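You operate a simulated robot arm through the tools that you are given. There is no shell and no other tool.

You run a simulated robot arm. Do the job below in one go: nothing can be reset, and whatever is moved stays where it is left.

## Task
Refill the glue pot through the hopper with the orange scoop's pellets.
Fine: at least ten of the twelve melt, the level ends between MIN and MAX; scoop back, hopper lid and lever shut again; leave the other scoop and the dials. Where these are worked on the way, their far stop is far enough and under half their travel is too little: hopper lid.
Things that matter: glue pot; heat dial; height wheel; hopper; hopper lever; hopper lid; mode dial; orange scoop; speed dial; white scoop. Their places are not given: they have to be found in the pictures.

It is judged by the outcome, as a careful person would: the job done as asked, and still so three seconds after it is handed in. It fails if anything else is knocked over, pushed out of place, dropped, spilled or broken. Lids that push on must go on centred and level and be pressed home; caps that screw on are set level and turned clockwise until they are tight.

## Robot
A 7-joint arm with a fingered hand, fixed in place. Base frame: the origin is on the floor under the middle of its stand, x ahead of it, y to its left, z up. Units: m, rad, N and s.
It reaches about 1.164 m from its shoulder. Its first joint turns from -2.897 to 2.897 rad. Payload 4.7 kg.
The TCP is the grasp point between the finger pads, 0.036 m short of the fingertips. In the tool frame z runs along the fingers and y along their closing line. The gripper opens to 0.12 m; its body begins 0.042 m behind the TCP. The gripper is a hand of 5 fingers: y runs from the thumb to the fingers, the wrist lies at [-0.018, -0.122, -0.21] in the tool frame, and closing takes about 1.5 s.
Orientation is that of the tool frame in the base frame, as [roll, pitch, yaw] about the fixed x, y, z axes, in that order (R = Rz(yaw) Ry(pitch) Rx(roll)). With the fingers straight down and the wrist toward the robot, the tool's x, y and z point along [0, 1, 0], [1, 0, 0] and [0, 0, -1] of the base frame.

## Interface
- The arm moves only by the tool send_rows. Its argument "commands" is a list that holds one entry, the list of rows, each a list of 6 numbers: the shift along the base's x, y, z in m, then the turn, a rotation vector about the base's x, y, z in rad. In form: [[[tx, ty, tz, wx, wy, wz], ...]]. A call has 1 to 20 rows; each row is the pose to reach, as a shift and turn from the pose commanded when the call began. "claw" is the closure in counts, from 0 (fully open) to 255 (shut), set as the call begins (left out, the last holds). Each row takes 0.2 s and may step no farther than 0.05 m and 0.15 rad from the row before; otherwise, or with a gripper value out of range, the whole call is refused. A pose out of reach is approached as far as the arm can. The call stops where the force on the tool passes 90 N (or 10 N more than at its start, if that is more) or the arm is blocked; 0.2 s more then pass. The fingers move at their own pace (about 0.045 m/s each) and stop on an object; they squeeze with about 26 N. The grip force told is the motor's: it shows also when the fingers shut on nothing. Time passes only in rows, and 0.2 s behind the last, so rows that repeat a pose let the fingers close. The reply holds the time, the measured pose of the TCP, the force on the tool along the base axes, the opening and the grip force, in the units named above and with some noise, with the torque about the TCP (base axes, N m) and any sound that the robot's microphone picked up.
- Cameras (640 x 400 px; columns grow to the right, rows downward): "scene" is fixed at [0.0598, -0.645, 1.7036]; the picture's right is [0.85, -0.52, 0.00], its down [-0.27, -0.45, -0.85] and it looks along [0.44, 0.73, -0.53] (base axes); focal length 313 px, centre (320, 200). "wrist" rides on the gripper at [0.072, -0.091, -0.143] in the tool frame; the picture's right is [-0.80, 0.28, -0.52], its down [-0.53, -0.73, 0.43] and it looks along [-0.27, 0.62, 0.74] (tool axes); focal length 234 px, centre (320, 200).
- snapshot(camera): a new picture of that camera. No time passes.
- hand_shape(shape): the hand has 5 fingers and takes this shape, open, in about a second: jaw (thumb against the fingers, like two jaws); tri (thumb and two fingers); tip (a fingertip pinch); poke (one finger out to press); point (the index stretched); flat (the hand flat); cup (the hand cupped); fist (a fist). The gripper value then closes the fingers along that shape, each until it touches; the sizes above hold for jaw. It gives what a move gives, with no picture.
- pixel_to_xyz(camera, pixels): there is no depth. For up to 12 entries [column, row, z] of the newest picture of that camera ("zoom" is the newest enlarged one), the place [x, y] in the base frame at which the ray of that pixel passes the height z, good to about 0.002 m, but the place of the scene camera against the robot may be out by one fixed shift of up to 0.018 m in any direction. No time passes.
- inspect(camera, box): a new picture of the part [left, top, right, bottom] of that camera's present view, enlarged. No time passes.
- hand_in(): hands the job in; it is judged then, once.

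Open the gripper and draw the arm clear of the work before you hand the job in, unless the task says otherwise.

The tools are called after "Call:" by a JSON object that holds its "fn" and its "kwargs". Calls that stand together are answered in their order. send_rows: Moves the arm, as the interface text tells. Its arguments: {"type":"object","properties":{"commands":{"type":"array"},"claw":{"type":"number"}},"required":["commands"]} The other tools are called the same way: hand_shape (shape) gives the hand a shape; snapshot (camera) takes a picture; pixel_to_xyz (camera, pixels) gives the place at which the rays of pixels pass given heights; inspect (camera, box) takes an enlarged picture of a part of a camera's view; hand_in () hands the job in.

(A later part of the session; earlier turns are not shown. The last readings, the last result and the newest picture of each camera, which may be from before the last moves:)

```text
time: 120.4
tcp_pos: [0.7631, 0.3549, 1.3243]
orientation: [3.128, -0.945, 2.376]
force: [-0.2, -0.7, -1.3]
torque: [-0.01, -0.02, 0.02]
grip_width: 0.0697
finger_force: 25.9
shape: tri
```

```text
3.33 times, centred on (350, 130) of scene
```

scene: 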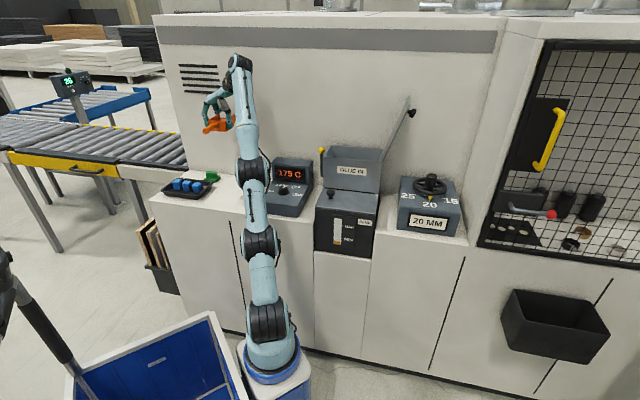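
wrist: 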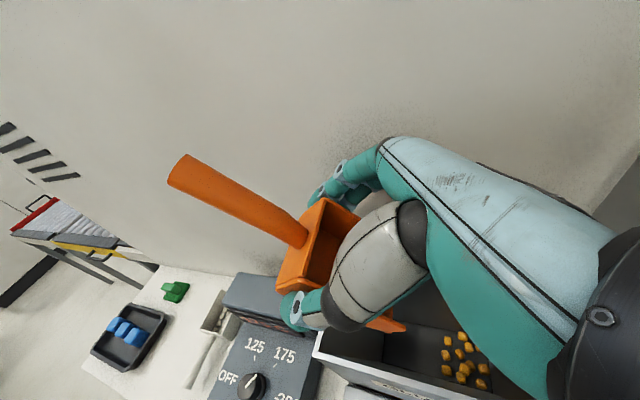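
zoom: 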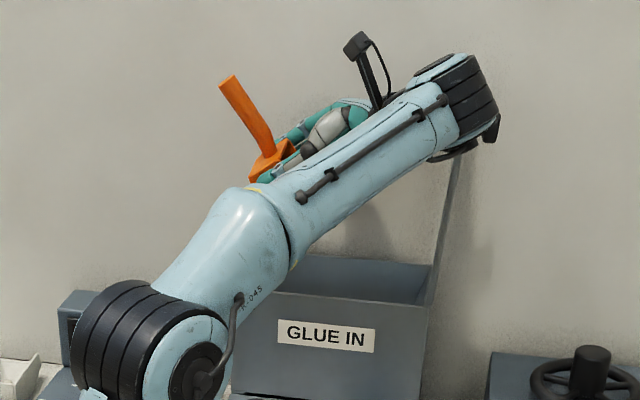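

The pellets lie in the hopper at about (465,360). I zoom in to count them and check the lid.

Call:
{"fn": "inspect", "kwargs": {"camera": "wrist", "box": [400, 310, 530, 400]}}

Call:
{"fn": "inspect", "kwargs": {"camera": "wrist", "box": [270, 180, 430, 340]}}

```text
4.44 times, centred on (465, 355) of wrist
```

zoom: 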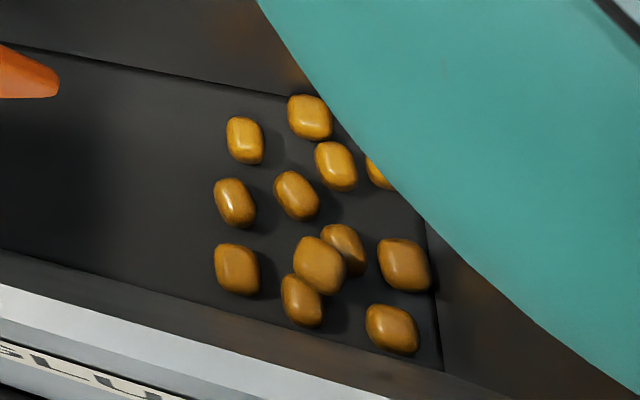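

```text
2.50 times, centred on (350, 260) of wrist
```

zoom: 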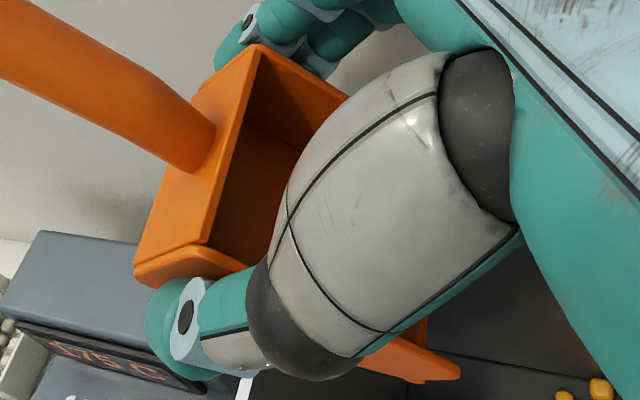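

All 12 pellets are in the hopper. I roll the scoop back to level while moving left, away from the lid.

Call:
{"fn": "send_rows", "kwargs": {"commands": [[[-0.008, 0.008, -0.002, -0.095, -0.095, 0], [-0.016, 0.016, -0.004, -0.19, -0.19, 0], [-0.024, 0.024, -0.008, -0.285, -0.285, 0], [-0.032, 0.032, -0.012, -0.38, -0.38, 0], [-0.04, 0.04, -0.016, -0.475, -0.475, 0], [-0.048, 0.048, -0.02, -0.57, -0.57, 0], [-0.056, 0.056, -0.02, -0.668, -0.668, 0], [-0.056, 0.056, -0.02, -0.668, -0.668, 0]]]}}

Call:
{"fn": "snapshot", "kwargs": {"camera": "wrist"}}

Call:
{"fn": "inspect", "kwargs": {"camera": "scene", "box": [280, 60, 420, 200]}}

```text
time: 122.2
tcp_pos: [0.7062, 0.4106, 1.3026]
orientation: [-3.141, -0.001, 2.367]
force: [-0.3, -1.1, -1.9]
torque: [-0.04, -0.01, 0.03]
grip_width: 0.0698
finger_force: 26.4
shape: tri
```

```text
taken
```

wrist: 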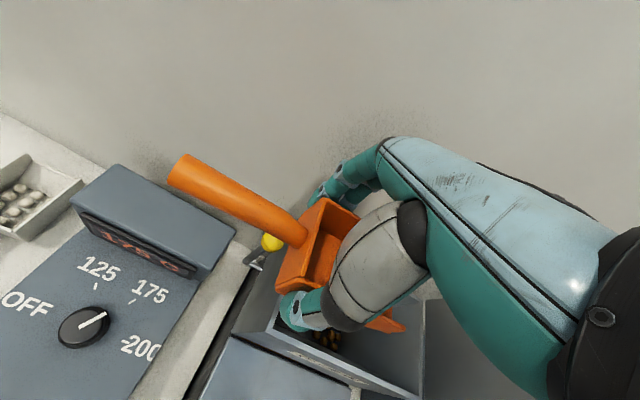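

```text
2.86 times, centred on (350, 130) of scene
```

zoom: 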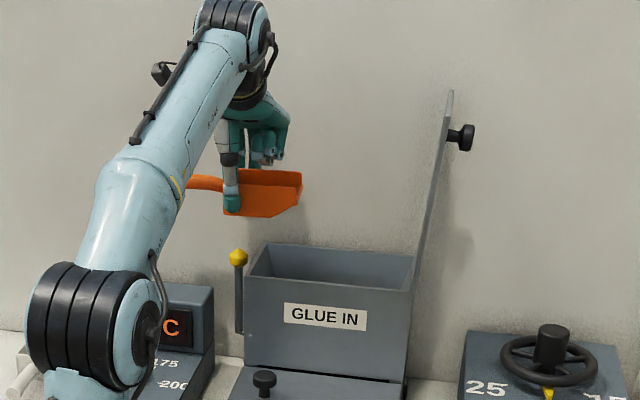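

The scoop is level and empty, the lid stands just past vertical. I carry the scoop back left.

Call:
{"fn": "send_rows", "kwargs": {"commands": [[[-0.03, -0.005, 0, 0, 0, 0], [-0.06, -0.01, 0, 0, 0, 0], [-0.095, -0.01, 0, 0, 0, 0], [-0.13, -0.005, 0, 0, 0, 0], [-0.165, 0, 0, 0, 0, 0], [-0.2, 0.005, 0, 0, 0, 0], [-0.235, 0.01, -0.003, 0, 0, 0], [-0.265, 0.0146, -0.006, 0, 0, 0], [-0.278, 0.0146, -0.006, 0, 0, 0]]]}}

Call:
{"fn": "send_rows", "kwargs": {"commands": [[[-0.004, 0.007, 0, 0, 0, 0.1], [-0.009, 0.017, 0, 0, 0, 0.2], [-0.014, 0.027, 0, 0, 0, 0.31], [-0.019, 0.042, 0, 0, 0, 0.42], [-0.024, 0.062, 0, 0, 0, 0.53], [-0.029, 0.082, 0, 0, 0, 0.64], [-0.034, 0.102, 0, 0, 0, 0.75], [-0.039, 0.122, 0, 0, 0, 0.86], [-0.044, 0.142, 0, 0, 0, 0.97], [-0.049, 0.162, 0, 0, 0, 1.08], [-0.054, 0.182, 0, 0, 0, 1.19], [-0.059, 0.202, 0, 0, 0, 1.3], [-0.062, 0.222, -0.01, 0, 0, 1.41], [-0.064, 0.242, -0.02, 0, 0, 1.5], [-0.065, 0.257, -0.03, 0, 0, 1.556], [-0.065, 0.257, -0.03, 0, 0, 1.556]]]}}

Call:
{"fn": "snapshot", "kwargs": {"camera": "wrist"}}

Call:
{"fn": "snapshot", "kwargs": {"camera": "scene"}}

```text
time: 124.2
tcp_pos: [0.429, 0.4256, 1.295]
orientation: [-3.141, 0.0, 2.367]
force: [0.4, 0.1, -1.9]
torque: [-0.02, 0.0, -0.02]
grip_width: 0.0695
finger_force: 25.9
shape: tri
```

```text
time: 127.6
tcp_pos: [0.3637, 0.684, 1.2642]
orientation: [-3.14, -0.003, -2.358]
force: [-0.9, 0.8, -0.9]
torque: [0.0, 0.02, 0.0]
grip_width: 0.0695
finger_force: 26.4
shape: tri
```

```text
taken
```

wrist: 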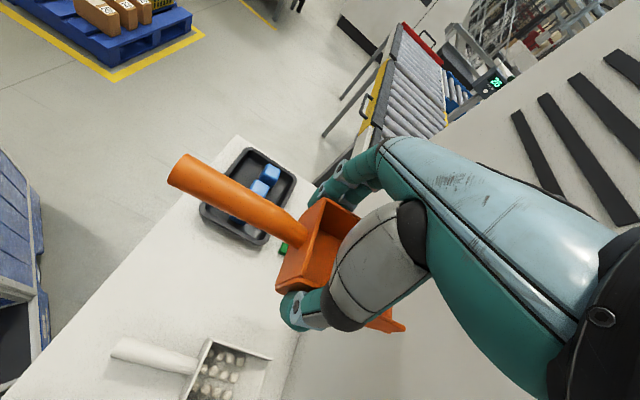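

```text
taken
```

scene: 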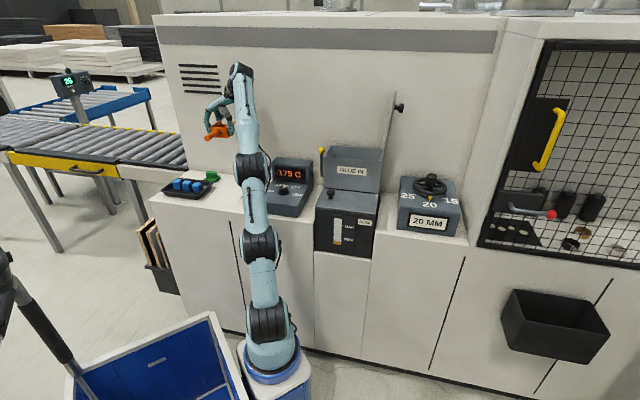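

The bowl is empty and the scoop is over its place. I lower it to the counter at its original spot (TCP target (0.361,0.689,0.998)).

Call:
{"fn": "send_rows", "kwargs": {"commands": [[[-0.001, 0.002, -0.03, 0, 0, 0], [-0.002, 0.004, -0.07, 0, 0, 0], [-0.0023, 0.0052, -0.11, 0, 0, 0], [-0.0023, 0.0052, -0.15, 0, 0, 0], [-0.0023, 0.0052, -0.185, 0, 0, 0], [-0.0023, 0.0052, -0.215, 0, 0, 0], [-0.0023, 0.0052, -0.24, 0, 0, 0], [-0.0023, 0.0052, -0.253, 0, 0, 0], [-0.0023, 0.0052, -0.26, 0, 0, 0], [-0.0023, 0.0052, -0.26, 0, 0, 0]]]}}

Call:
{"fn": "snapshot", "kwargs": {"camera": "wrist"}}

Call:
{"fn": "inspect", "kwargs": {"camera": "scene", "box": [190, 130, 290, 210]}}

```text
time: 129.8
tcp_pos: [0.3623, 0.6885, 1.007]
orientation: [-3.139, -0.003, -2.36]
force: [-0.1, -0.2, -2.2]
torque: [-0.02, -0.02, 0.04]
grip_width: 0.0695
finger_force: 26.1
shape: tri
```

```text
taken
```

wrist: 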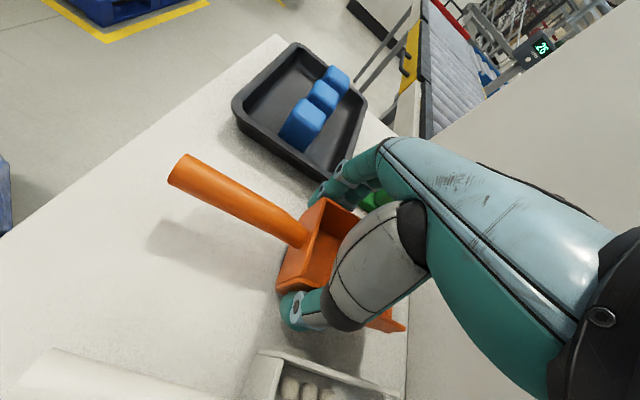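

```text
5.00 times, centred on (240, 170) of scene
```

zoom: 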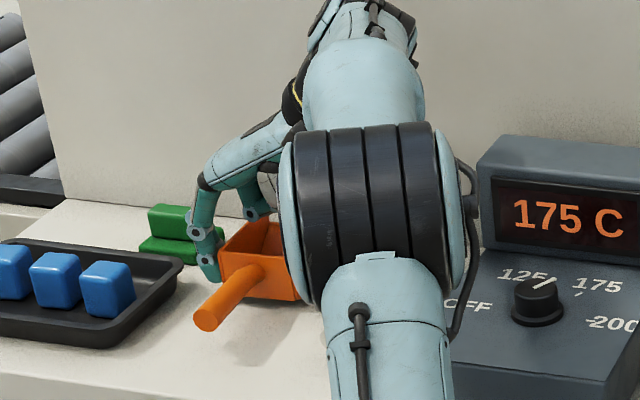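

Still ~1 cm above the counter and aligned. I lower the last centimetre until contact.

Call:
{"fn": "send_rows", "kwargs": {"commands": [[[0, 0, -0.004, 0, 0, 0], [0, 0, -0.008, 0, 0, 0], [0, 0, -0.011, 0, 0, 0], [0, 0, -0.011, 0, 0, 0]]]}}

```text
time: 130.8
tcp_pos: [0.3623, 0.6878, 0.9966]
orientation: [-3.141, -0.002, -2.36]
force: [-0.2, 0.3, -0.1]
torque: [0.0, -0.01, 0.0]
grip_width: 0.0694
finger_force: 25.8
shape: tri
```

The weight is off the hand (0 N), so it rests on the counter. I open the fingers to about 0.09.

Call:
{"fn": "send_rows", "kwargs": {"commands": [[[0, 0, 0, 0, 0, 0], [0, 0, 0, 0, 0, 0], [0, 0, 0, 0, 0, 0], [0, 0, 0, 0, 0, 0]]], "claw": 64}}

Call:
{"fn": "send_rows", "kwargs": {"commands": [[[0, 0, 0.02, 0, 0, 0], [0, 0, 0.05, 0, 0, 0], [0, 0, 0.09, 0, 0, 0], [0, 0, 0.13, 0, 0, 0], [0.01, 0.01, 0.155, 0, 0, 0], [0.025, 0.025, 0.155, 0, 0, 0], [0.025, 0.025, 0.155, 0, 0, 0]]]}}

Call:
{"fn": "inspect", "kwargs": {"camera": "wrist", "box": [150, 210, 350, 350]}}

Call:
{"fn": "snapshot", "kwargs": {"camera": "scene"}}

```text
time: 131.8
tcp_pos: [0.3611, 0.6866, 0.9959]
orientation: [-3.139, -0.003, -2.359]
force: [-0.8, -0.8, 0.2]
torque: [-0.02, 0.0, -0.01]
grip_width: 0.0894
finger_force: 0.0
shape: tri
```

```text
time: 133.4
tcp_pos: [0.3871, 0.7119, 1.1502]
orientation: [-3.14, -0.003, -2.36]
force: [0.2, -0.4, 0.9]
torque: [0.0, -0.03, 0.01]
grip_width: 0.0895
finger_force: 0.1
shape: tri
```

```text
2.86 times, centred on (250, 280) of wrist
```

zoom: 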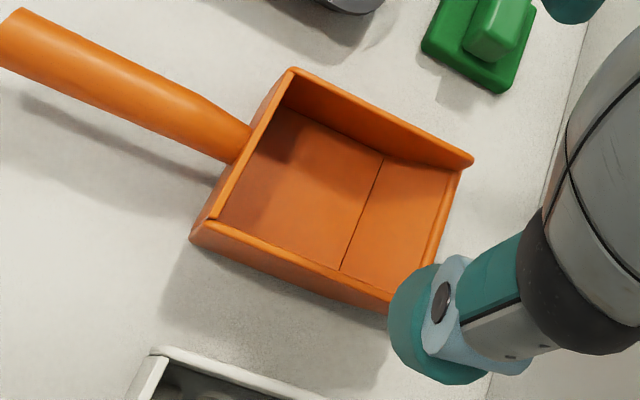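

```text
taken
```

scene: 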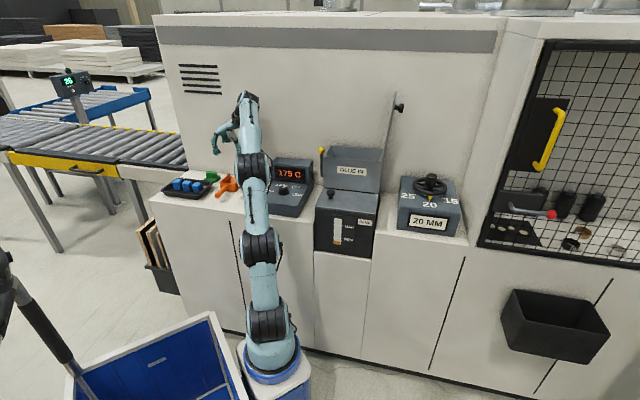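

The orange scoop stands empty in place. I measure its corners to compare with the original pose.

Call:
{"fn": "pixel_to_xyz", "kwargs": {"camera": "zoom", "pixels": [[291, 70, 0.99], [470, 162, 0.99], [208, 218, 0.99], [390, 303, 0.99], [192, 236, 0.95], [10, 27, 0.985], [155, 352, 0.99]]}}

Call:
{"fn": "inspect", "kwargs": {"camera": "scene", "box": [300, 80, 420, 200]}}

```text
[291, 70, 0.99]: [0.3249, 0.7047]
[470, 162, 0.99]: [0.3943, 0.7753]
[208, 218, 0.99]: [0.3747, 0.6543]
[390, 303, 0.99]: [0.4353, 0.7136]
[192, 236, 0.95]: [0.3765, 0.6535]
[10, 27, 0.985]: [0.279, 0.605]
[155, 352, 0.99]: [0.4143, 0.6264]
```

```text
3.33 times, centred on (360, 140) of scene
```

zoom: 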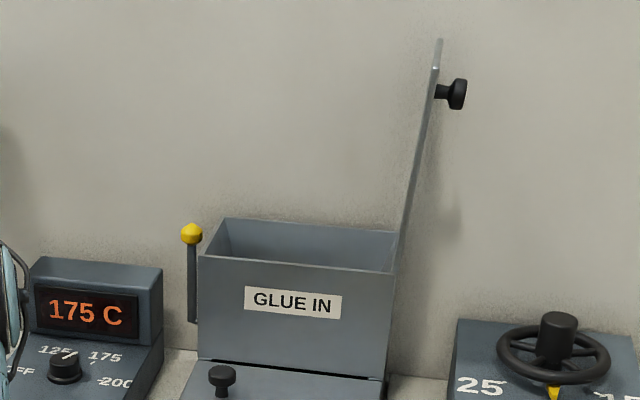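

The scoop is back within ~3 mm. Next the lever, with the lid still standing open so I can see the pellets drop. I raise the hand, bring it back and yaw to face the wall.

Call:
{"fn": "send_rows", "kwargs": {"commands": [[[-0.01, -0.015, 0.03, 0, 0, 0], [-0.02, -0.035, 0.06, 0, 0, -0.1], [-0.03, -0.06, 0.09, 0, 0, -0.2], [-0.03, -0.085, 0.11, 0, 0, -0.31], [-0.03, -0.11, 0.13, 0, 0, -0.42], [-0.03, -0.135, 0.14, 0, 0, -0.53], [-0.02, -0.16, 0.15, 0, 0, -0.64], [-0.01, -0.185, 0.15, 0, 0, -0.75], [0, -0.21, 0.15, 0, 0, -0.86], [0.01, -0.235, 0.15, 0, 0, -0.97], [0.02, -0.26, 0.15, 0, 0, -1.08], [0.03, -0.28, 0.15, 0, 0, -1.19], [0.04, -0.3, 0.15, 0, 0, -1.3], [0.04, -0.31, 0.15, 0, 0, -1.41], [0.04, -0.31, 0.15, 0, 0, -1.5], [0.04, -0.31, 0.15, 0, 0, -1.567], [0.04, -0.31, 0.15, 0, 0, -1.567]]]}}

Call:
{"fn": "hand_shape", "kwargs": {"shape": "poke"}}

Call:
{"fn": "snapshot", "kwargs": {"camera": "wrist"}}

Call:
{"fn": "inspect", "kwargs": {"camera": "scene", "box": [240, 80, 360, 200]}}

```text
time: 137.0
tcp_pos: [0.427, 0.4037, 1.302]
orientation: [-3.141, -0.002, 2.357]
force: [0.4, -0.1, 0.5]
torque: [-0.01, -0.01, 0.0]
grip_width: 0.0896
finger_force: 0.0
shape: tri
```

```text
time: 137.9
tcp_pos: [0.4266, 0.403, 1.3015]
orientation: [-3.141, -0.002, 2.357]
force: [0.3, 0.3, -0.3]
torque: [-0.01, 0.0, 0.03]
grip_width: 0.0
finger_force: 0.0
shape: poke
```

```text
taken
```

wrist: 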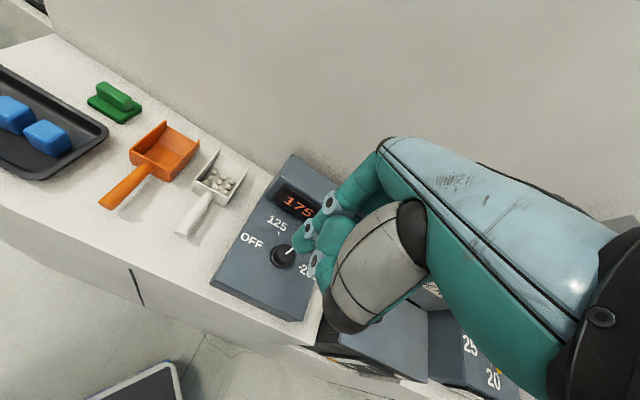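

```text
3.33 times, centred on (300, 140) of scene
```

zoom: 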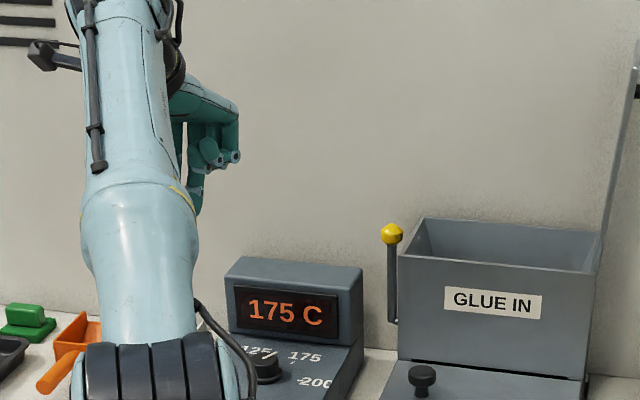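

The poke finger would need to reach deep by the wall. A thumb–index pinch of the lever's ball from above-left is better: I set "tip", and tilt the hand left and forward while moving to a point up-left of the ball.

Call:
{"fn": "hand_shape", "kwargs": {"shape": "tip"}}

Call:
{"fn": "send_rows", "kwargs": {"commands": [[[0.0295, 0.0077, 0, -0.0135, -0.074, -0.0109], [0.059, 0.0154, 0, -0.0269, -0.1481, -0.0219], [0.0885, 0.0231, 0, -0.0404, -0.2221, -0.0328], [0.118, 0.0308, -0.005, -0.0538, -0.2962, -0.0438], [0.1475, 0.0385, -0.01, -0.0673, -0.3702, -0.0547], [0.177, 0.0462, -0.02, -0.0807, -0.4442, -0.0656], [0.2065, 0.0539, -0.03, -0.0942, -0.5183, -0.0766], [0.236, 0.0616, -0.04, -0.1076, -0.5923, -0.0875], [0.236, 0.0616, -0.04, -0.1076, -0.5923, -0.0875]]], "claw": 125}}

Call:
{"fn": "snapshot", "kwargs": {"camera": "wrist"}}

Call:
{"fn": "inspect", "kwargs": {"camera": "scene", "box": [260, 80, 380, 200]}}

```text
time: 138.8
tcp_pos: [0.4253, 0.4026, 1.3003]
orientation: [-3.14, -0.001, 2.355]
force: [0.7, -0.4, 0.0]
torque: [-0.02, -0.03, 0.02]
grip_width: 0.1198
finger_force: 0.0
shape: tip
```

```text
time: 140.8
tcp_pos: [0.6629, 0.4618, 1.2621]
orientation: [2.75, 0.468, 2.173]
force: [0.2, -0.1, 1.2]
torque: [0.03, 0.0, -0.02]
grip_width: 0.0617
finger_force: 0.1
shape: tip
```

```text
taken
```

wrist: 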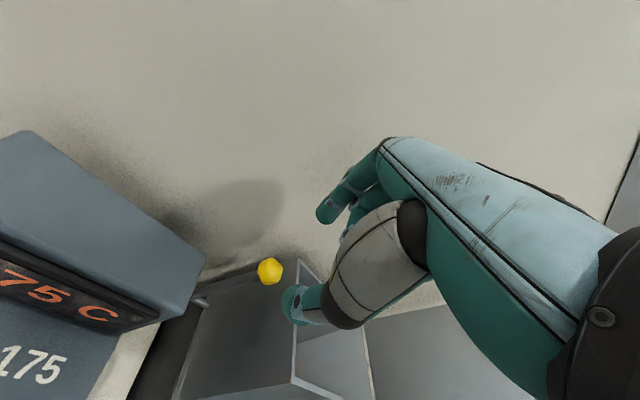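

```text
3.33 times, centred on (320, 140) of scene
```

zoom: 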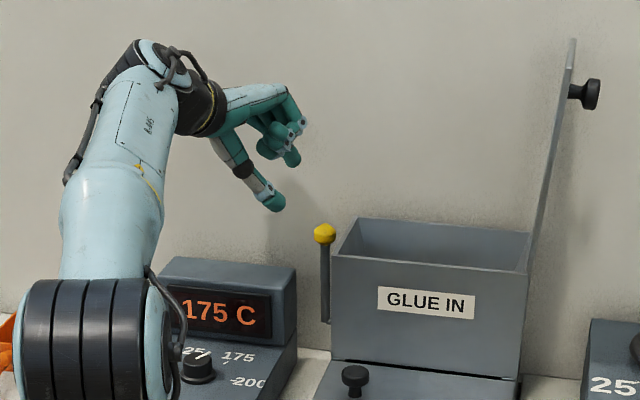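

The ball at (270,271) lies exactly on the pinch axis (predicted (273,274)). I advance along the hand's axis by ~0.098 so thumb and index straddle the ball.

Call:
{"fn": "send_rows", "kwargs": {"commands": [[[0.0165, -0.0038, -0.0247, 0, 0, 0], [0.0303, -0.007, -0.0454, 0, 0, 0], [0.0413, -0.0096, -0.0619, 0, 0, 0], [0.0496, -0.0115, -0.0742, 0, 0, 0], [0.054, -0.0125, -0.0808, 0, 0, 0], [0.054, -0.0125, -0.0808, 0, 0, 0]]]}}

Call:
{"fn": "snapshot", "kwargs": {"camera": "wrist"}}

Call:
{"fn": "inspect", "kwargs": {"camera": "scene", "box": [280, 110, 380, 200]}}

```text
time: 142.2
tcp_pos: [0.7168, 0.4501, 1.1801]
orientation: [2.748, 0.464, 2.173]
force: [-0.7, -0.6, 0.9]
torque: [0.03, 0.02, -0.02]
grip_width: 0.0616
finger_force: 0.1
shape: tip
```

```text
taken
```

wrist: 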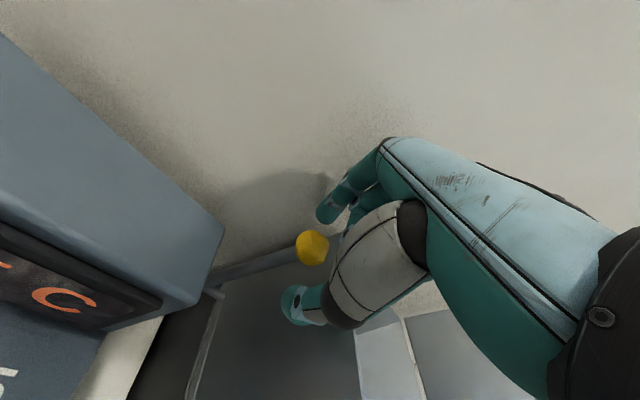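

```text
4.44 times, centred on (330, 155) of scene
```

zoom: 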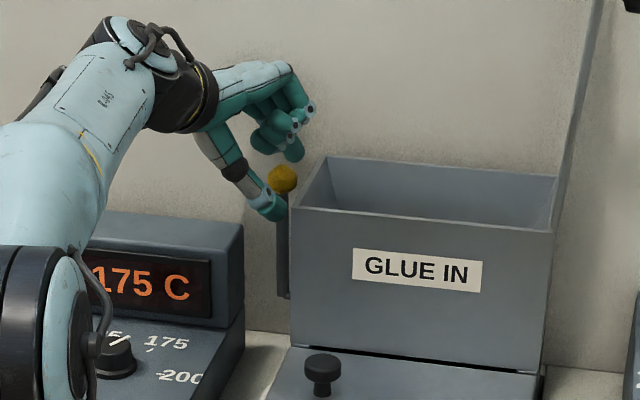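

The ball at (312,248) sits between thumb and index. I close the pinch on it.

Call:
{"fn": "send_rows", "kwargs": {"commands": [[[0, 0, 0, 0, 0, 0], [0, 0, 0, 0, 0, 0], [0, 0, 0, 0, 0, 0], [0, 0, 0, 0, 0, 0], [0, 0, 0, 0, 0, 0], [0, 0, 0, 0, 0, 0]]], "claw": 255}}

Call:
{"fn": "snapshot", "kwargs": {"camera": "wrist"}}

Call:
{"fn": "inspect", "kwargs": {"camera": "scene", "box": [280, 110, 380, 200]}}

```text
time: 143.6
tcp_pos: [0.7177, 0.4498, 1.1796]
orientation: [2.751, 0.465, 2.173]
force: [2.7, -1.3, -2.9]
torque: [-0.05, -0.02, -0.02]
grip_width: 0.0244
finger_force: 26.3
shape: tip
```

```text
taken
```

wrist: 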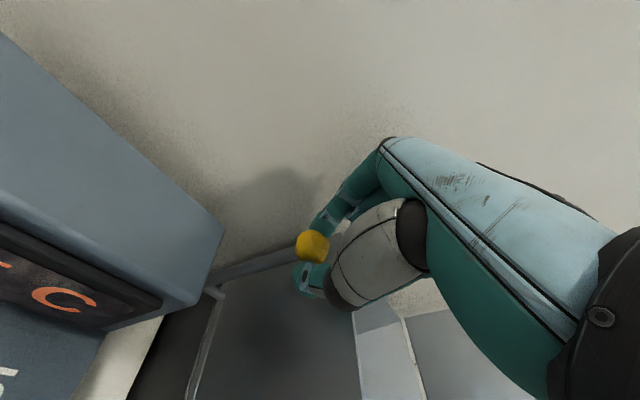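

```text
4.44 times, centred on (330, 155) of scene
```

zoom: 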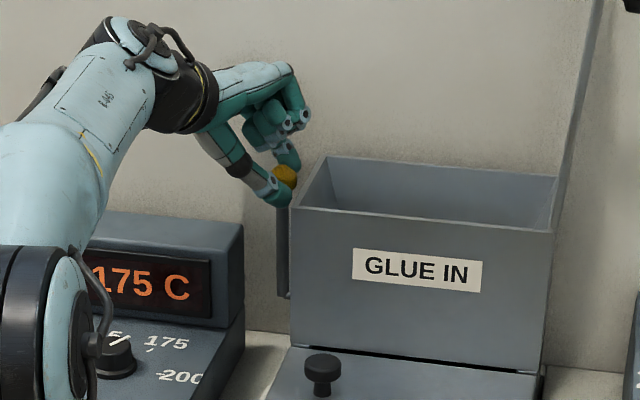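

The ball is pinched (0.024 m). I test a pull toward the robot along the lever's arc by about 0.2 rad.

Call:
{"fn": "send_rows", "kwargs": {"commands": [[[-0.0045, -0.0045, -0.0002, 0, 0, 0], [-0.0089, -0.0089, -0.0006, 0, 0, 0], [-0.0133, -0.0133, -0.0014, 0, 0, 0], [-0.0177, -0.0177, -0.0025, 0, 0, 0], [-0.0177, -0.0177, -0.0025, 0, 0, 0]]]}}

Call:
{"fn": "inspect", "kwargs": {"camera": "scene", "box": [280, 110, 380, 200]}}

Call:
{"fn": "snapshot", "kwargs": {"camera": "wrist"}}

```text
time: 144.8
tcp_pos: [0.6993, 0.4333, 1.1797]
orientation: [2.751, 0.467, 2.17]
force: [10.9, -5.5, -2.8]
torque: [0.01, -0.3, -0.09]
grip_width: 0.0236
finger_force: 26.2
shape: tip
```

```text
4.44 times, centred on (330, 155) of scene
```

zoom: 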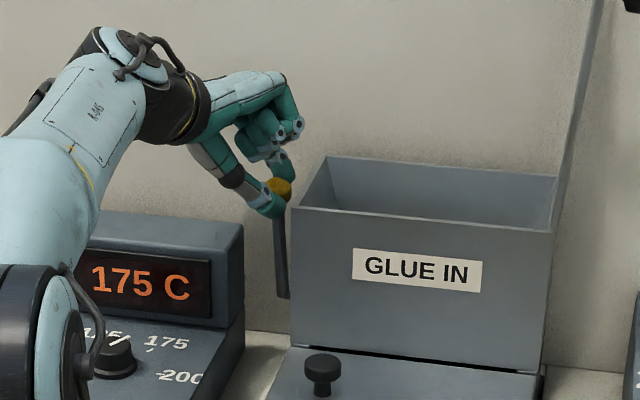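

```text
taken
```

wrist: 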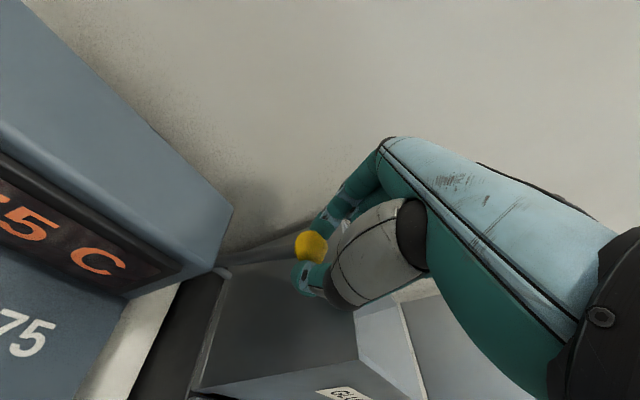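

The lever swings toward the robot with little force. I continue along the arc to about 0.5 rad, leaning the hand a bit more.

Call:
{"fn": "send_rows", "kwargs": {"commands": [[[-0.0078, -0.0106, -0.0036, 0.0354, -0.0354, 0], [-0.0168, -0.0197, -0.0083, 0.0707, -0.0707, 0], [-0.0254, -0.0282, -0.0143, 0.1061, -0.1061, 0], [-0.0254, -0.0282, -0.0143, 0.1061, -0.1061, 0]]]}}

Call:
{"fn": "inspect", "kwargs": {"camera": "scene", "box": [280, 110, 400, 230]}}

Call:
{"fn": "snapshot", "kwargs": {"camera": "wrist"}}

```text
time: 145.8
tcp_pos: [0.6743, 0.4057, 1.1648]
orientation: [2.584, 0.431, 2.1]
force: [4.4, -4.3, 6.1]
torque: [0.15, -0.51, 0.01]
grip_width: 0.0242
finger_force: 26.7
shape: tip
```

```text
3.33 times, centred on (340, 170) of scene
```

zoom: 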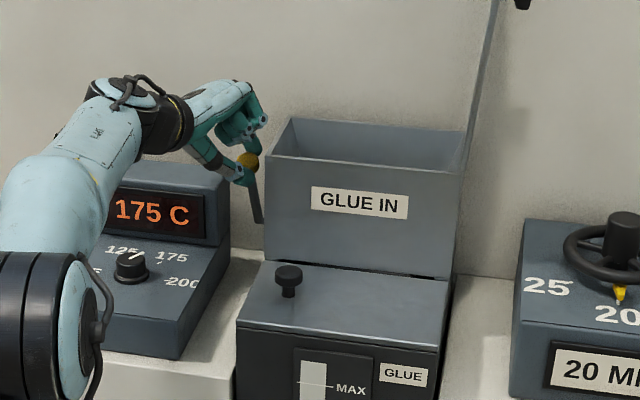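

```text
taken
```

wrist: 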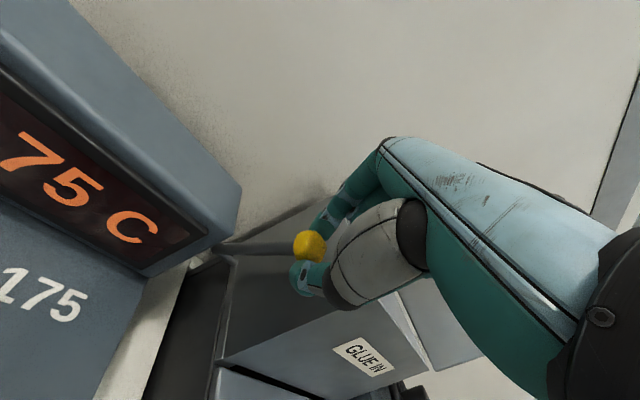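

Smooth so far, the ball still in the pinch at (308,245). I continue to about 1.0 rad.

Call:
{"fn": "send_rows", "kwargs": {"commands": [[[-0.0081, -0.0081, -0.0071, 0.0354, -0.0354, 0], [-0.0159, -0.0159, -0.0151, 0.0707, -0.0707, 0], [-0.023, -0.023, -0.0242, 0.1061, -0.1061, 0], [-0.0294, -0.0294, -0.0343, 0.1414, -0.1414, 0], [-0.035, -0.035, -0.0451, 0.1768, -0.1768, 0], [-0.035, -0.035, -0.0451, 0.1768, -0.1768, 0]]]}}

Call:
{"fn": "inspect", "kwargs": {"camera": "scene", "box": [280, 110, 400, 250]}}

Call:
{"fn": "snapshot", "kwargs": {"camera": "wrist"}}

```text
time: 147.2
tcp_pos: [0.6382, 0.3699, 1.1194]
orientation: [2.325, 0.356, 2.0]
force: [1.4, -15.8, 12.6]
torque: [0.28, -0.93, -0.24]
grip_width: 0.0251
finger_force: 26.1
shape: tip
```

```text
2.86 times, centred on (340, 180) of scene
```

zoom: 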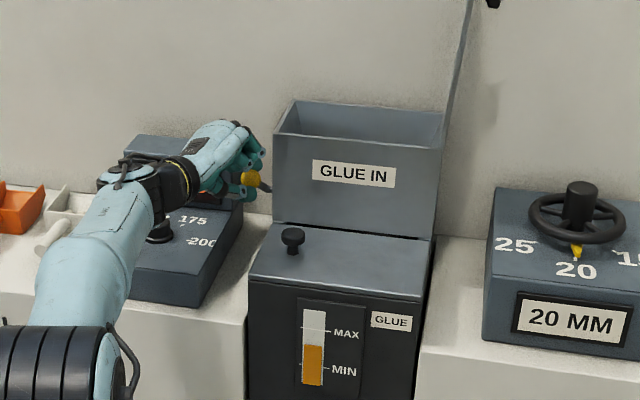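

```text
taken
```

wrist: 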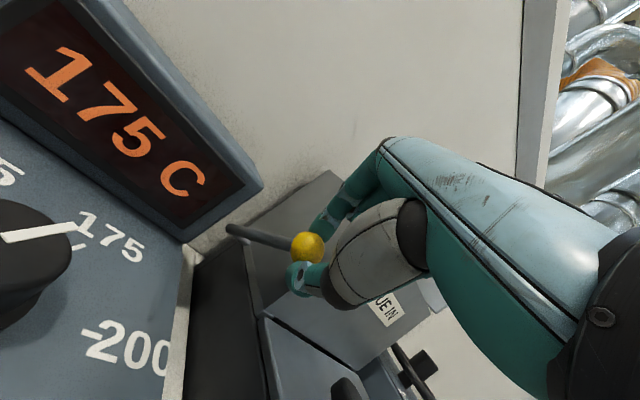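

The gauge on the pot has risen: the orange level is now between MIN and MAX. I zoom on the gauge and on the arm near the heat dial.

Call:
{"fn": "inspect", "kwargs": {"camera": "scene", "box": [320, 200, 380, 260]}}

Call:
{"fn": "inspect", "kwargs": {"camera": "scene", "box": [240, 140, 340, 230]}}

```text
6.67 times, centred on (350, 230) of scene
```

zoom: 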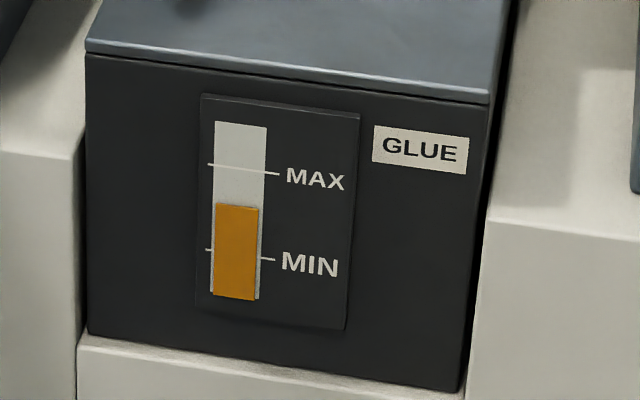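

```text
4.44 times, centred on (290, 185) of scene
```

zoom: 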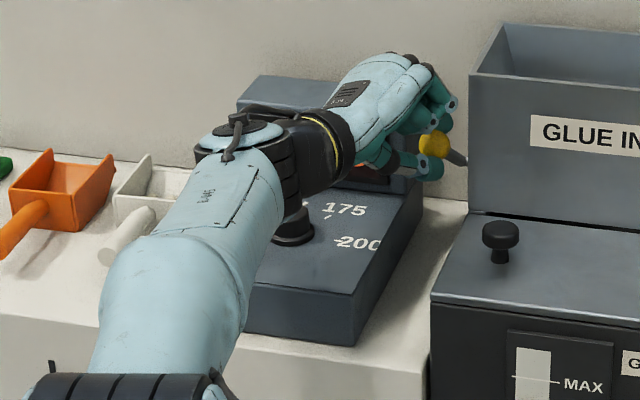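

The level stands midway between MIN and MAX. I hold here a moment to let any remaining pellets fall, then check the gauge again.

Call:
{"fn": "send_rows", "kwargs": {"commands": [[[0, 0, 0, 0, 0, 0], [0, 0, 0, 0, 0, 0], [0, 0, 0, 0, 0, 0], [0, 0, 0, 0, 0, 0], [0, 0, 0, 0, 0, 0], [0, 0, 0, 0, 0, 0], [0, 0, 0, 0, 0, 0], [0, 0, 0, 0, 0, 0], [0, 0, 0, 0, 0, 0], [0, 0, 0, 0, 0, 0]]]}}

Call:
{"fn": "inspect", "kwargs": {"camera": "scene", "box": [320, 200, 380, 260]}}

Call:
{"fn": "inspect", "kwargs": {"camera": "scene", "box": [320, 130, 400, 190]}}

```text
time: 149.4
tcp_pos: [0.6388, 0.3705, 1.1196]
orientation: [2.326, 0.357, 2.0]
force: [2.6, -17.1, 14.0]
torque: [0.26, -0.96, -0.34]
grip_width: 0.025
finger_force: 26.2
shape: tip
```

```text
6.67 times, centred on (350, 230) of scene
```

zoom: 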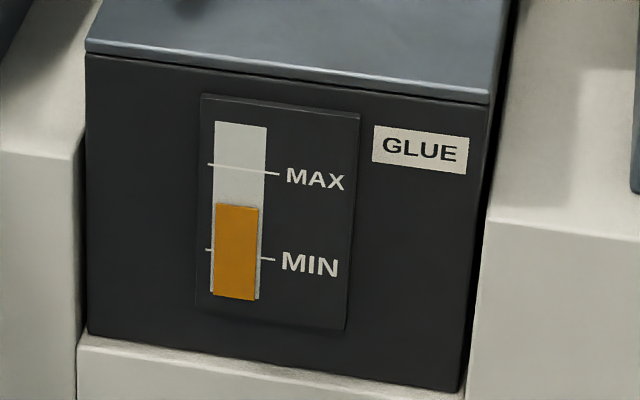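

```text
6.67 times, centred on (360, 160) of scene
```

zoom: 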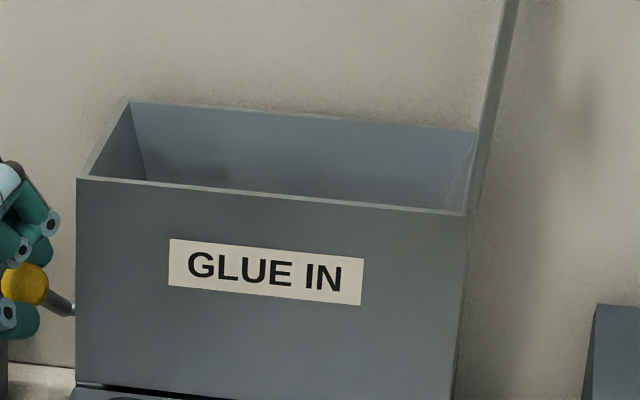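

The level is steady at mid-range. I push the lever back along the reverse arc, first to about 0.3 rad.

Call:
{"fn": "send_rows", "kwargs": {"commands": [[[0.0056, 0.0056, 0.0108, -0.0354, 0.0354, 0], [0.012, 0.012, 0.0209, -0.0707, 0.0707, 0], [0.0191, 0.0191, 0.03, -0.1061, 0.1061, 0], [0.0269, 0.0269, 0.038, -0.1414, 0.1414, 0], [0.035, 0.035, 0.0451, -0.1768, 0.1768, 0], [0.0436, 0.0435, 0.0511, -0.2122, 0.2122, 0], [0.0526, 0.0526, 0.0558, -0.2475, 0.2475, 0], [0.0526, 0.0526, 0.0558, -0.2475, 0.2475, 0]]]}}

Call:
{"fn": "inspect", "kwargs": {"camera": "scene", "box": [280, 110, 400, 230]}}

Call:
{"fn": "snapshot", "kwargs": {"camera": "wrist"}}

```text
time: 151.2
tcp_pos: [0.6926, 0.4247, 1.1738]
orientation: [2.695, 0.457, 2.148]
force: [-8.1, 2.9, 11.3]
torque: [-0.02, 0.18, 0.06]
grip_width: 0.0248
finger_force: 26.2
shape: tip
```

```text
3.33 times, centred on (340, 170) of scene
```

zoom: 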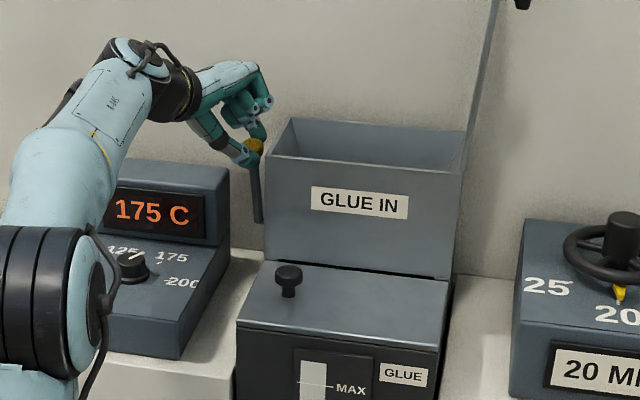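

```text
taken
```

wrist: 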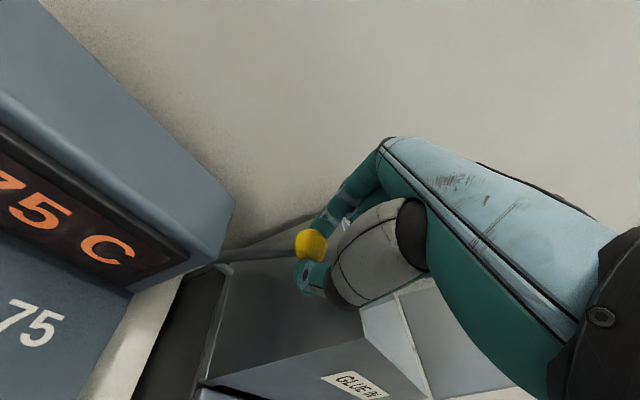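

The lever follows. I push it the rest of the way upright and slightly against its stop.

Call:
{"fn": "send_rows", "kwargs": {"commands": [[[0.0078, 0.0106, 0.0036, -0.0354, 0.0354, 0], [0.0166, 0.0194, 0.0055, -0.0354, 0.0354, 0], [0.0255, 0.0283, 0.0061, -0.0354, 0.0354, 0], [0.0283, 0.0311, 0.0061, -0.0354, 0.0354, 0], [0.0283, 0.0311, 0.0061, -0.0354, 0.0354, 0]]]}}

Call:
{"fn": "inspect", "kwargs": {"camera": "scene", "box": [280, 110, 380, 200]}}

Call:
{"fn": "snapshot", "kwargs": {"camera": "wrist"}}

```text
time: 152.4
tcp_pos: [0.7203, 0.4535, 1.1811]
orientation: [2.749, 0.466, 2.17]
force: [-10.8, -11.8, 9.7]
torque: [-0.48, 0.3, -0.37]
grip_width: 0.0262
finger_force: 25.9
shape: tip
```

```text
4.44 times, centred on (330, 155) of scene
```

zoom: 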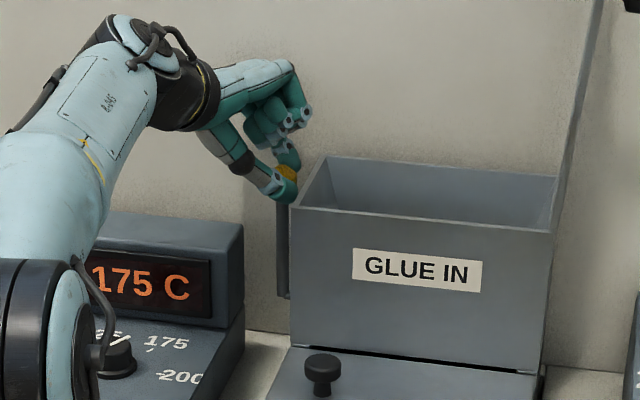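

```text
taken
```

wrist: 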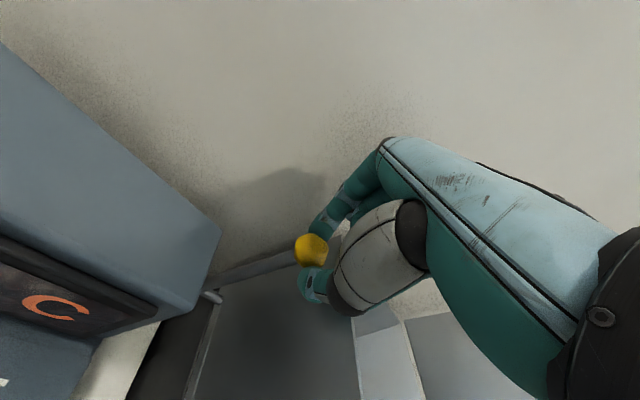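

The lever is at its upright stop (16 N back). I open the pinch and back the hand off along its axis.

Call:
{"fn": "send_rows", "kwargs": {"commands": [[[-0.002, -0.002, 0, 0, 0, 0], [-0.002, -0.002, 0, 0, 0, 0], [-0.002, -0.002, 0, 0, 0, 0], [-0.002, -0.002, 0, 0, 0, 0], [-0.002, -0.002, 0, 0, 0, 0]]], "claw": 110}}

Call:
{"fn": "send_rows", "kwargs": {"commands": [[[-0.0083, 0.0019, 0.0124, 0, 0, 0], [-0.0193, 0.0045, 0.0289, 0, 0, 0], [-0.0358, 0.0083, 0.0536, 0, 0, 0], [-0.054, 0.0125, 0.0808, 0, 0, 0], [-0.066, 0.0153, 0.099, 0, 0, 0], [-0.066, 0.0153, 0.099, 0, 0, 0]]]}}

Call:
{"fn": "inspect", "kwargs": {"camera": "scene", "box": [280, 70, 420, 200]}}

Call:
{"fn": "snapshot", "kwargs": {"camera": "wrist"}}

```text
time: 153.6
tcp_pos: [0.7175, 0.452, 1.1794]
orientation: [2.752, 0.464, 2.174]
force: [-0.7, -0.7, -0.3]
torque: [-0.03, 0.04, -0.05]
grip_width: 0.0677
finger_force: 0.1
shape: tip
```

```text
time: 155.0
tcp_pos: [0.652, 0.4673, 1.2793]
orientation: [2.75, 0.464, 2.173]
force: [-1.0, 0.7, 0.4]
torque: [0.0, 0.01, 0.01]
grip_width: 0.068
finger_force: 0.1
shape: tip
```

```text
3.08 times, centred on (350, 135) of scene
```

zoom: 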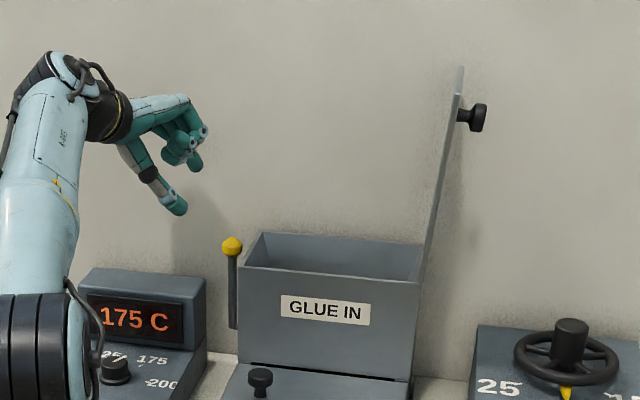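

```text
taken
```

wrist: 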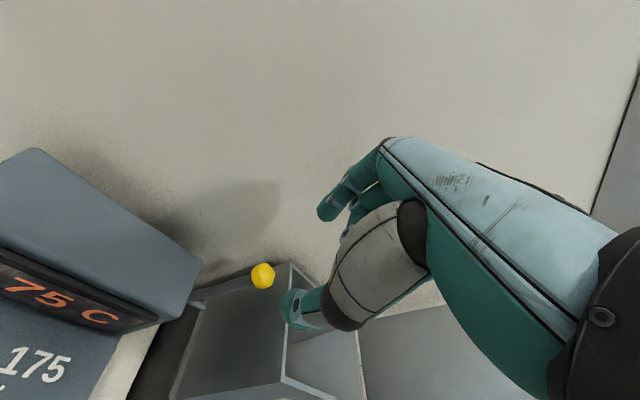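

Lever upright, lid still standing. I straighten the hand and move above the hopper's front to look inside and confirm it emptied.

Call:
{"fn": "send_rows", "kwargs": {"commands": [[[0, -0.01, 0.025, 0.0108, 0.0592, 0.0088], [0.005, -0.03, 0.05, 0.0215, 0.1185, 0.0175], [0.015, -0.055, 0.075, 0.0323, 0.1777, 0.0263], [0.025, -0.08, 0.095, 0.043, 0.2369, 0.035], [0.035, -0.105, 0.11, 0.0538, 0.2962, 0.0438], [0.047, -0.13, 0.12, 0.0646, 0.3554, 0.0525], [0.06, -0.155, 0.128, 0.0753, 0.4146, 0.0613], [0.072, -0.18, 0.128, 0.0861, 0.4738, 0.07], [0.082, -0.2, 0.128, 0.0968, 0.5331, 0.0788], [0.09, -0.22, 0.128, 0.1076, 0.5923, 0.0875], [0.09, -0.22, 0.128, 0.1076, 0.5923, 0.0875]]]}}

Call:
{"fn": "snapshot", "kwargs": {"camera": "wrist"}}

Call:
{"fn": "inspect", "kwargs": {"camera": "scene", "box": [320, 200, 380, 260]}}

```text
time: 157.4
tcp_pos: [0.7406, 0.2483, 1.4078]
orientation: [-3.139, -0.004, 2.356]
force: [0.2, 0.4, -0.3]
torque: [0.01, -0.05, 0.01]
grip_width: 0.0677
finger_force: 0.1
shape: tip
```

```text
taken
```

wrist: 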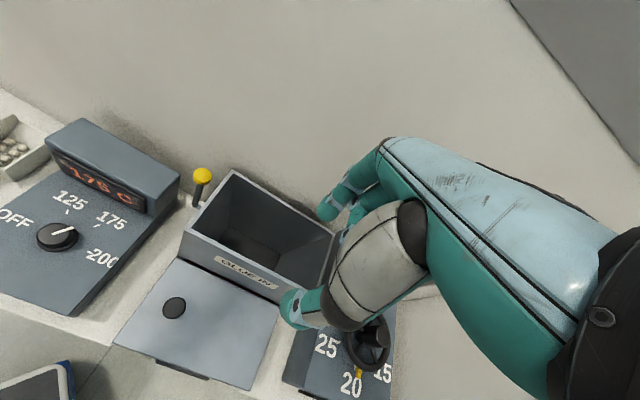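

```text
6.67 times, centred on (350, 230) of scene
```

zoom: 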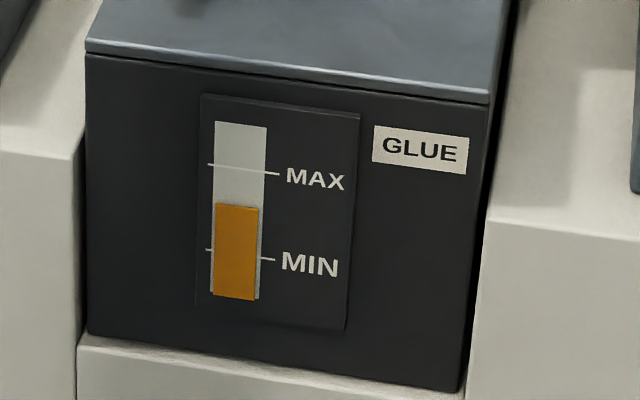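

Call:
{"fn": "inspect", "kwargs": {"camera": "wrist", "box": [180, 150, 360, 300]}}

```text
2.67 times, centred on (270, 225) of wrist
```

zoom: 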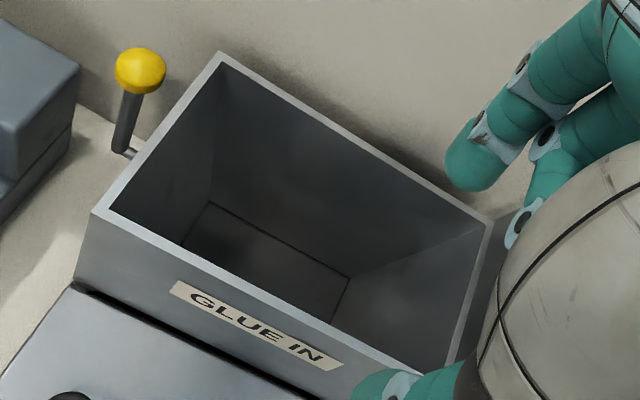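

The visible part of the hopper floor is empty. I move 8 cm forward for a view straight down into it.

Call:
{"fn": "send_rows", "kwargs": {"commands": [[[0.015, 0.025, 0, 0, 0, 0], [0.03, 0.05, 0, 0, 0, 0], [0.045, 0.075, 0, 0, 0, 0], [0.045, 0.075, 0, 0, 0, 0]]]}}

Call:
{"fn": "inspect", "kwargs": {"camera": "wrist", "box": [180, 180, 380, 360]}}

```text
time: 158.4
tcp_pos: [0.7828, 0.3202, 1.3973]
orientation: [-3.137, -0.004, 2.355]
force: [1.0, 0.1, -0.6]
torque: [-0.01, 0.07, 0.03]
grip_width: 0.0681
finger_force: 0.0
shape: tip
out of reach, approached as far as the arm can: row 3, 4
```

```text
2.22 times, centred on (280, 270) of wrist
```

zoom: 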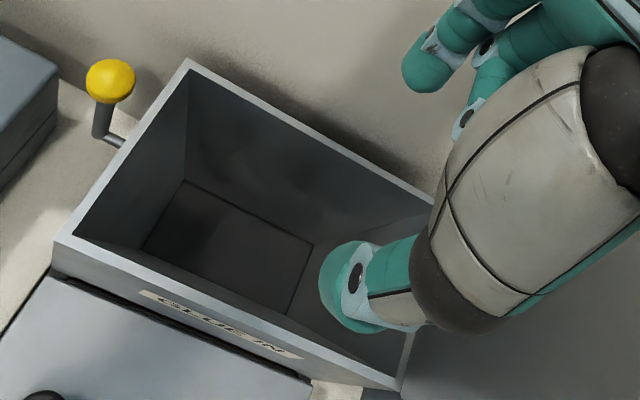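

The hopper floor is empty – everything went down. Now I close the lid: I bring the closed hand around the front to the lid's right side, leaning forward to stay in reach.

Call:
{"fn": "send_rows", "kwargs": {"commands": [[[-0.0283, -0.0283, 0, 0.041, -0.041, 0], [-0.0566, -0.0566, 0, 0.082, -0.082, 0], [-0.0849, -0.0849, 0, 0.123, -0.123, 0], [-0.1061, -0.1202, 0, 0.164, -0.164, 0], [-0.1202, -0.1626, 0, 0.205, -0.205, 0], [-0.1202, -0.2051, -0.005, 0.246, -0.246, 0], [-0.099, -0.2404, -0.01, 0.287, -0.287, 0], [-0.0672, -0.2722, -0.02, 0.328, -0.328, 0], [-0.0354, -0.3041, -0.025, 0.369, -0.369, 0], [-0.0035, -0.3359, -0.03, 0.41, -0.41, 0], [0.0212, -0.3606, -0.035, 0.41, -0.41, 0], [0.0212, -0.3606, -0.035, 0.41, -0.41, 0]]], "claw": 255}}

Call:
{"fn": "snapshot", "kwargs": {"camera": "wrist"}}

Call:
{"fn": "inspect", "kwargs": {"camera": "scene", "box": [320, 60, 460, 190]}}

```text
time: 161.0
tcp_pos: [0.805, -0.0396, 1.3656]
orientation: [2.564, 0.0, 2.356]
force: [0.6, 0.8, -0.5]
torque: [-0.01, -0.01, 0.02]
grip_width: 0.0001
finger_force: 25.4
shape: tip
```

```text
taken
```

wrist: 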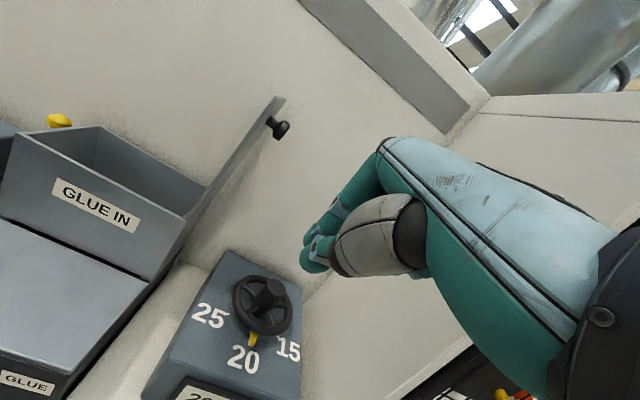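

```text
3.08 times, centred on (390, 125) of scene
```

zoom: 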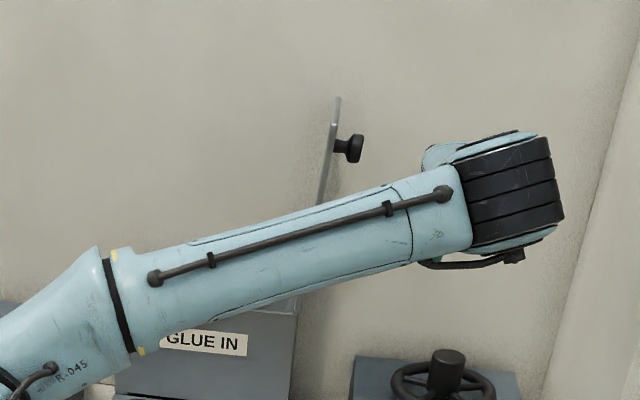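

The hand is right of the lid (knob at (278,128)). I go forward alongside it to n≈0.735, z≈1.335.

Call:
{"fn": "send_rows", "kwargs": {"commands": [[[0.0276, 0.0276, -0.005, 0, 0, 0], [0.0552, 0.0552, -0.01, 0, 0, 0], [0.0828, 0.0828, -0.02, 0, 0, 0], [0.1104, 0.1104, -0.025, 0, 0, 0], [0.137, 0.137, -0.03, 0, 0, 0], [0.137, 0.137, -0.03, 0, 0, 0]]]}}

Call:
{"fn": "snapshot", "kwargs": {"camera": "wrist"}}

Call:
{"fn": "inspect", "kwargs": {"camera": "scene", "box": [330, 60, 450, 180]}}

```text
time: 162.4
tcp_pos: [0.9416, 0.0987, 1.3363]
orientation: [2.565, -0.002, 2.357]
force: [0.5, -1.0, -0.2]
torque: [-0.01, 0.03, 0.02]
grip_width: 0.0001
finger_force: 26.0
shape: tip
```

```text
taken
```

wrist: 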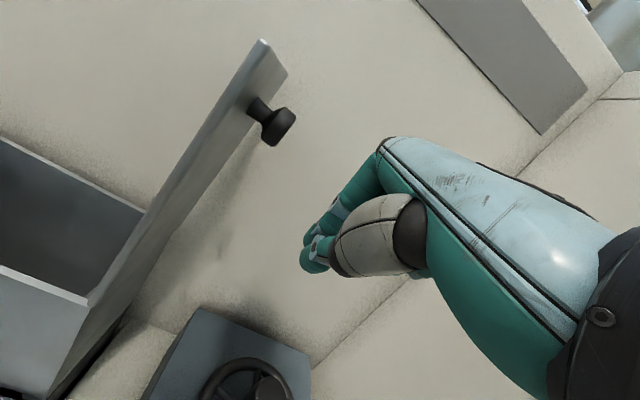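

```text
3.33 times, centred on (390, 120) of scene
```

zoom: 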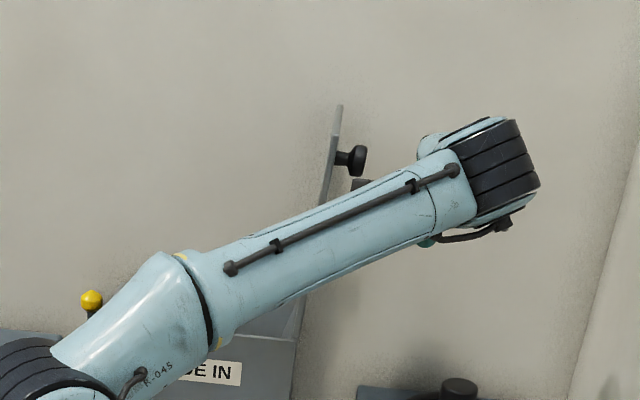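

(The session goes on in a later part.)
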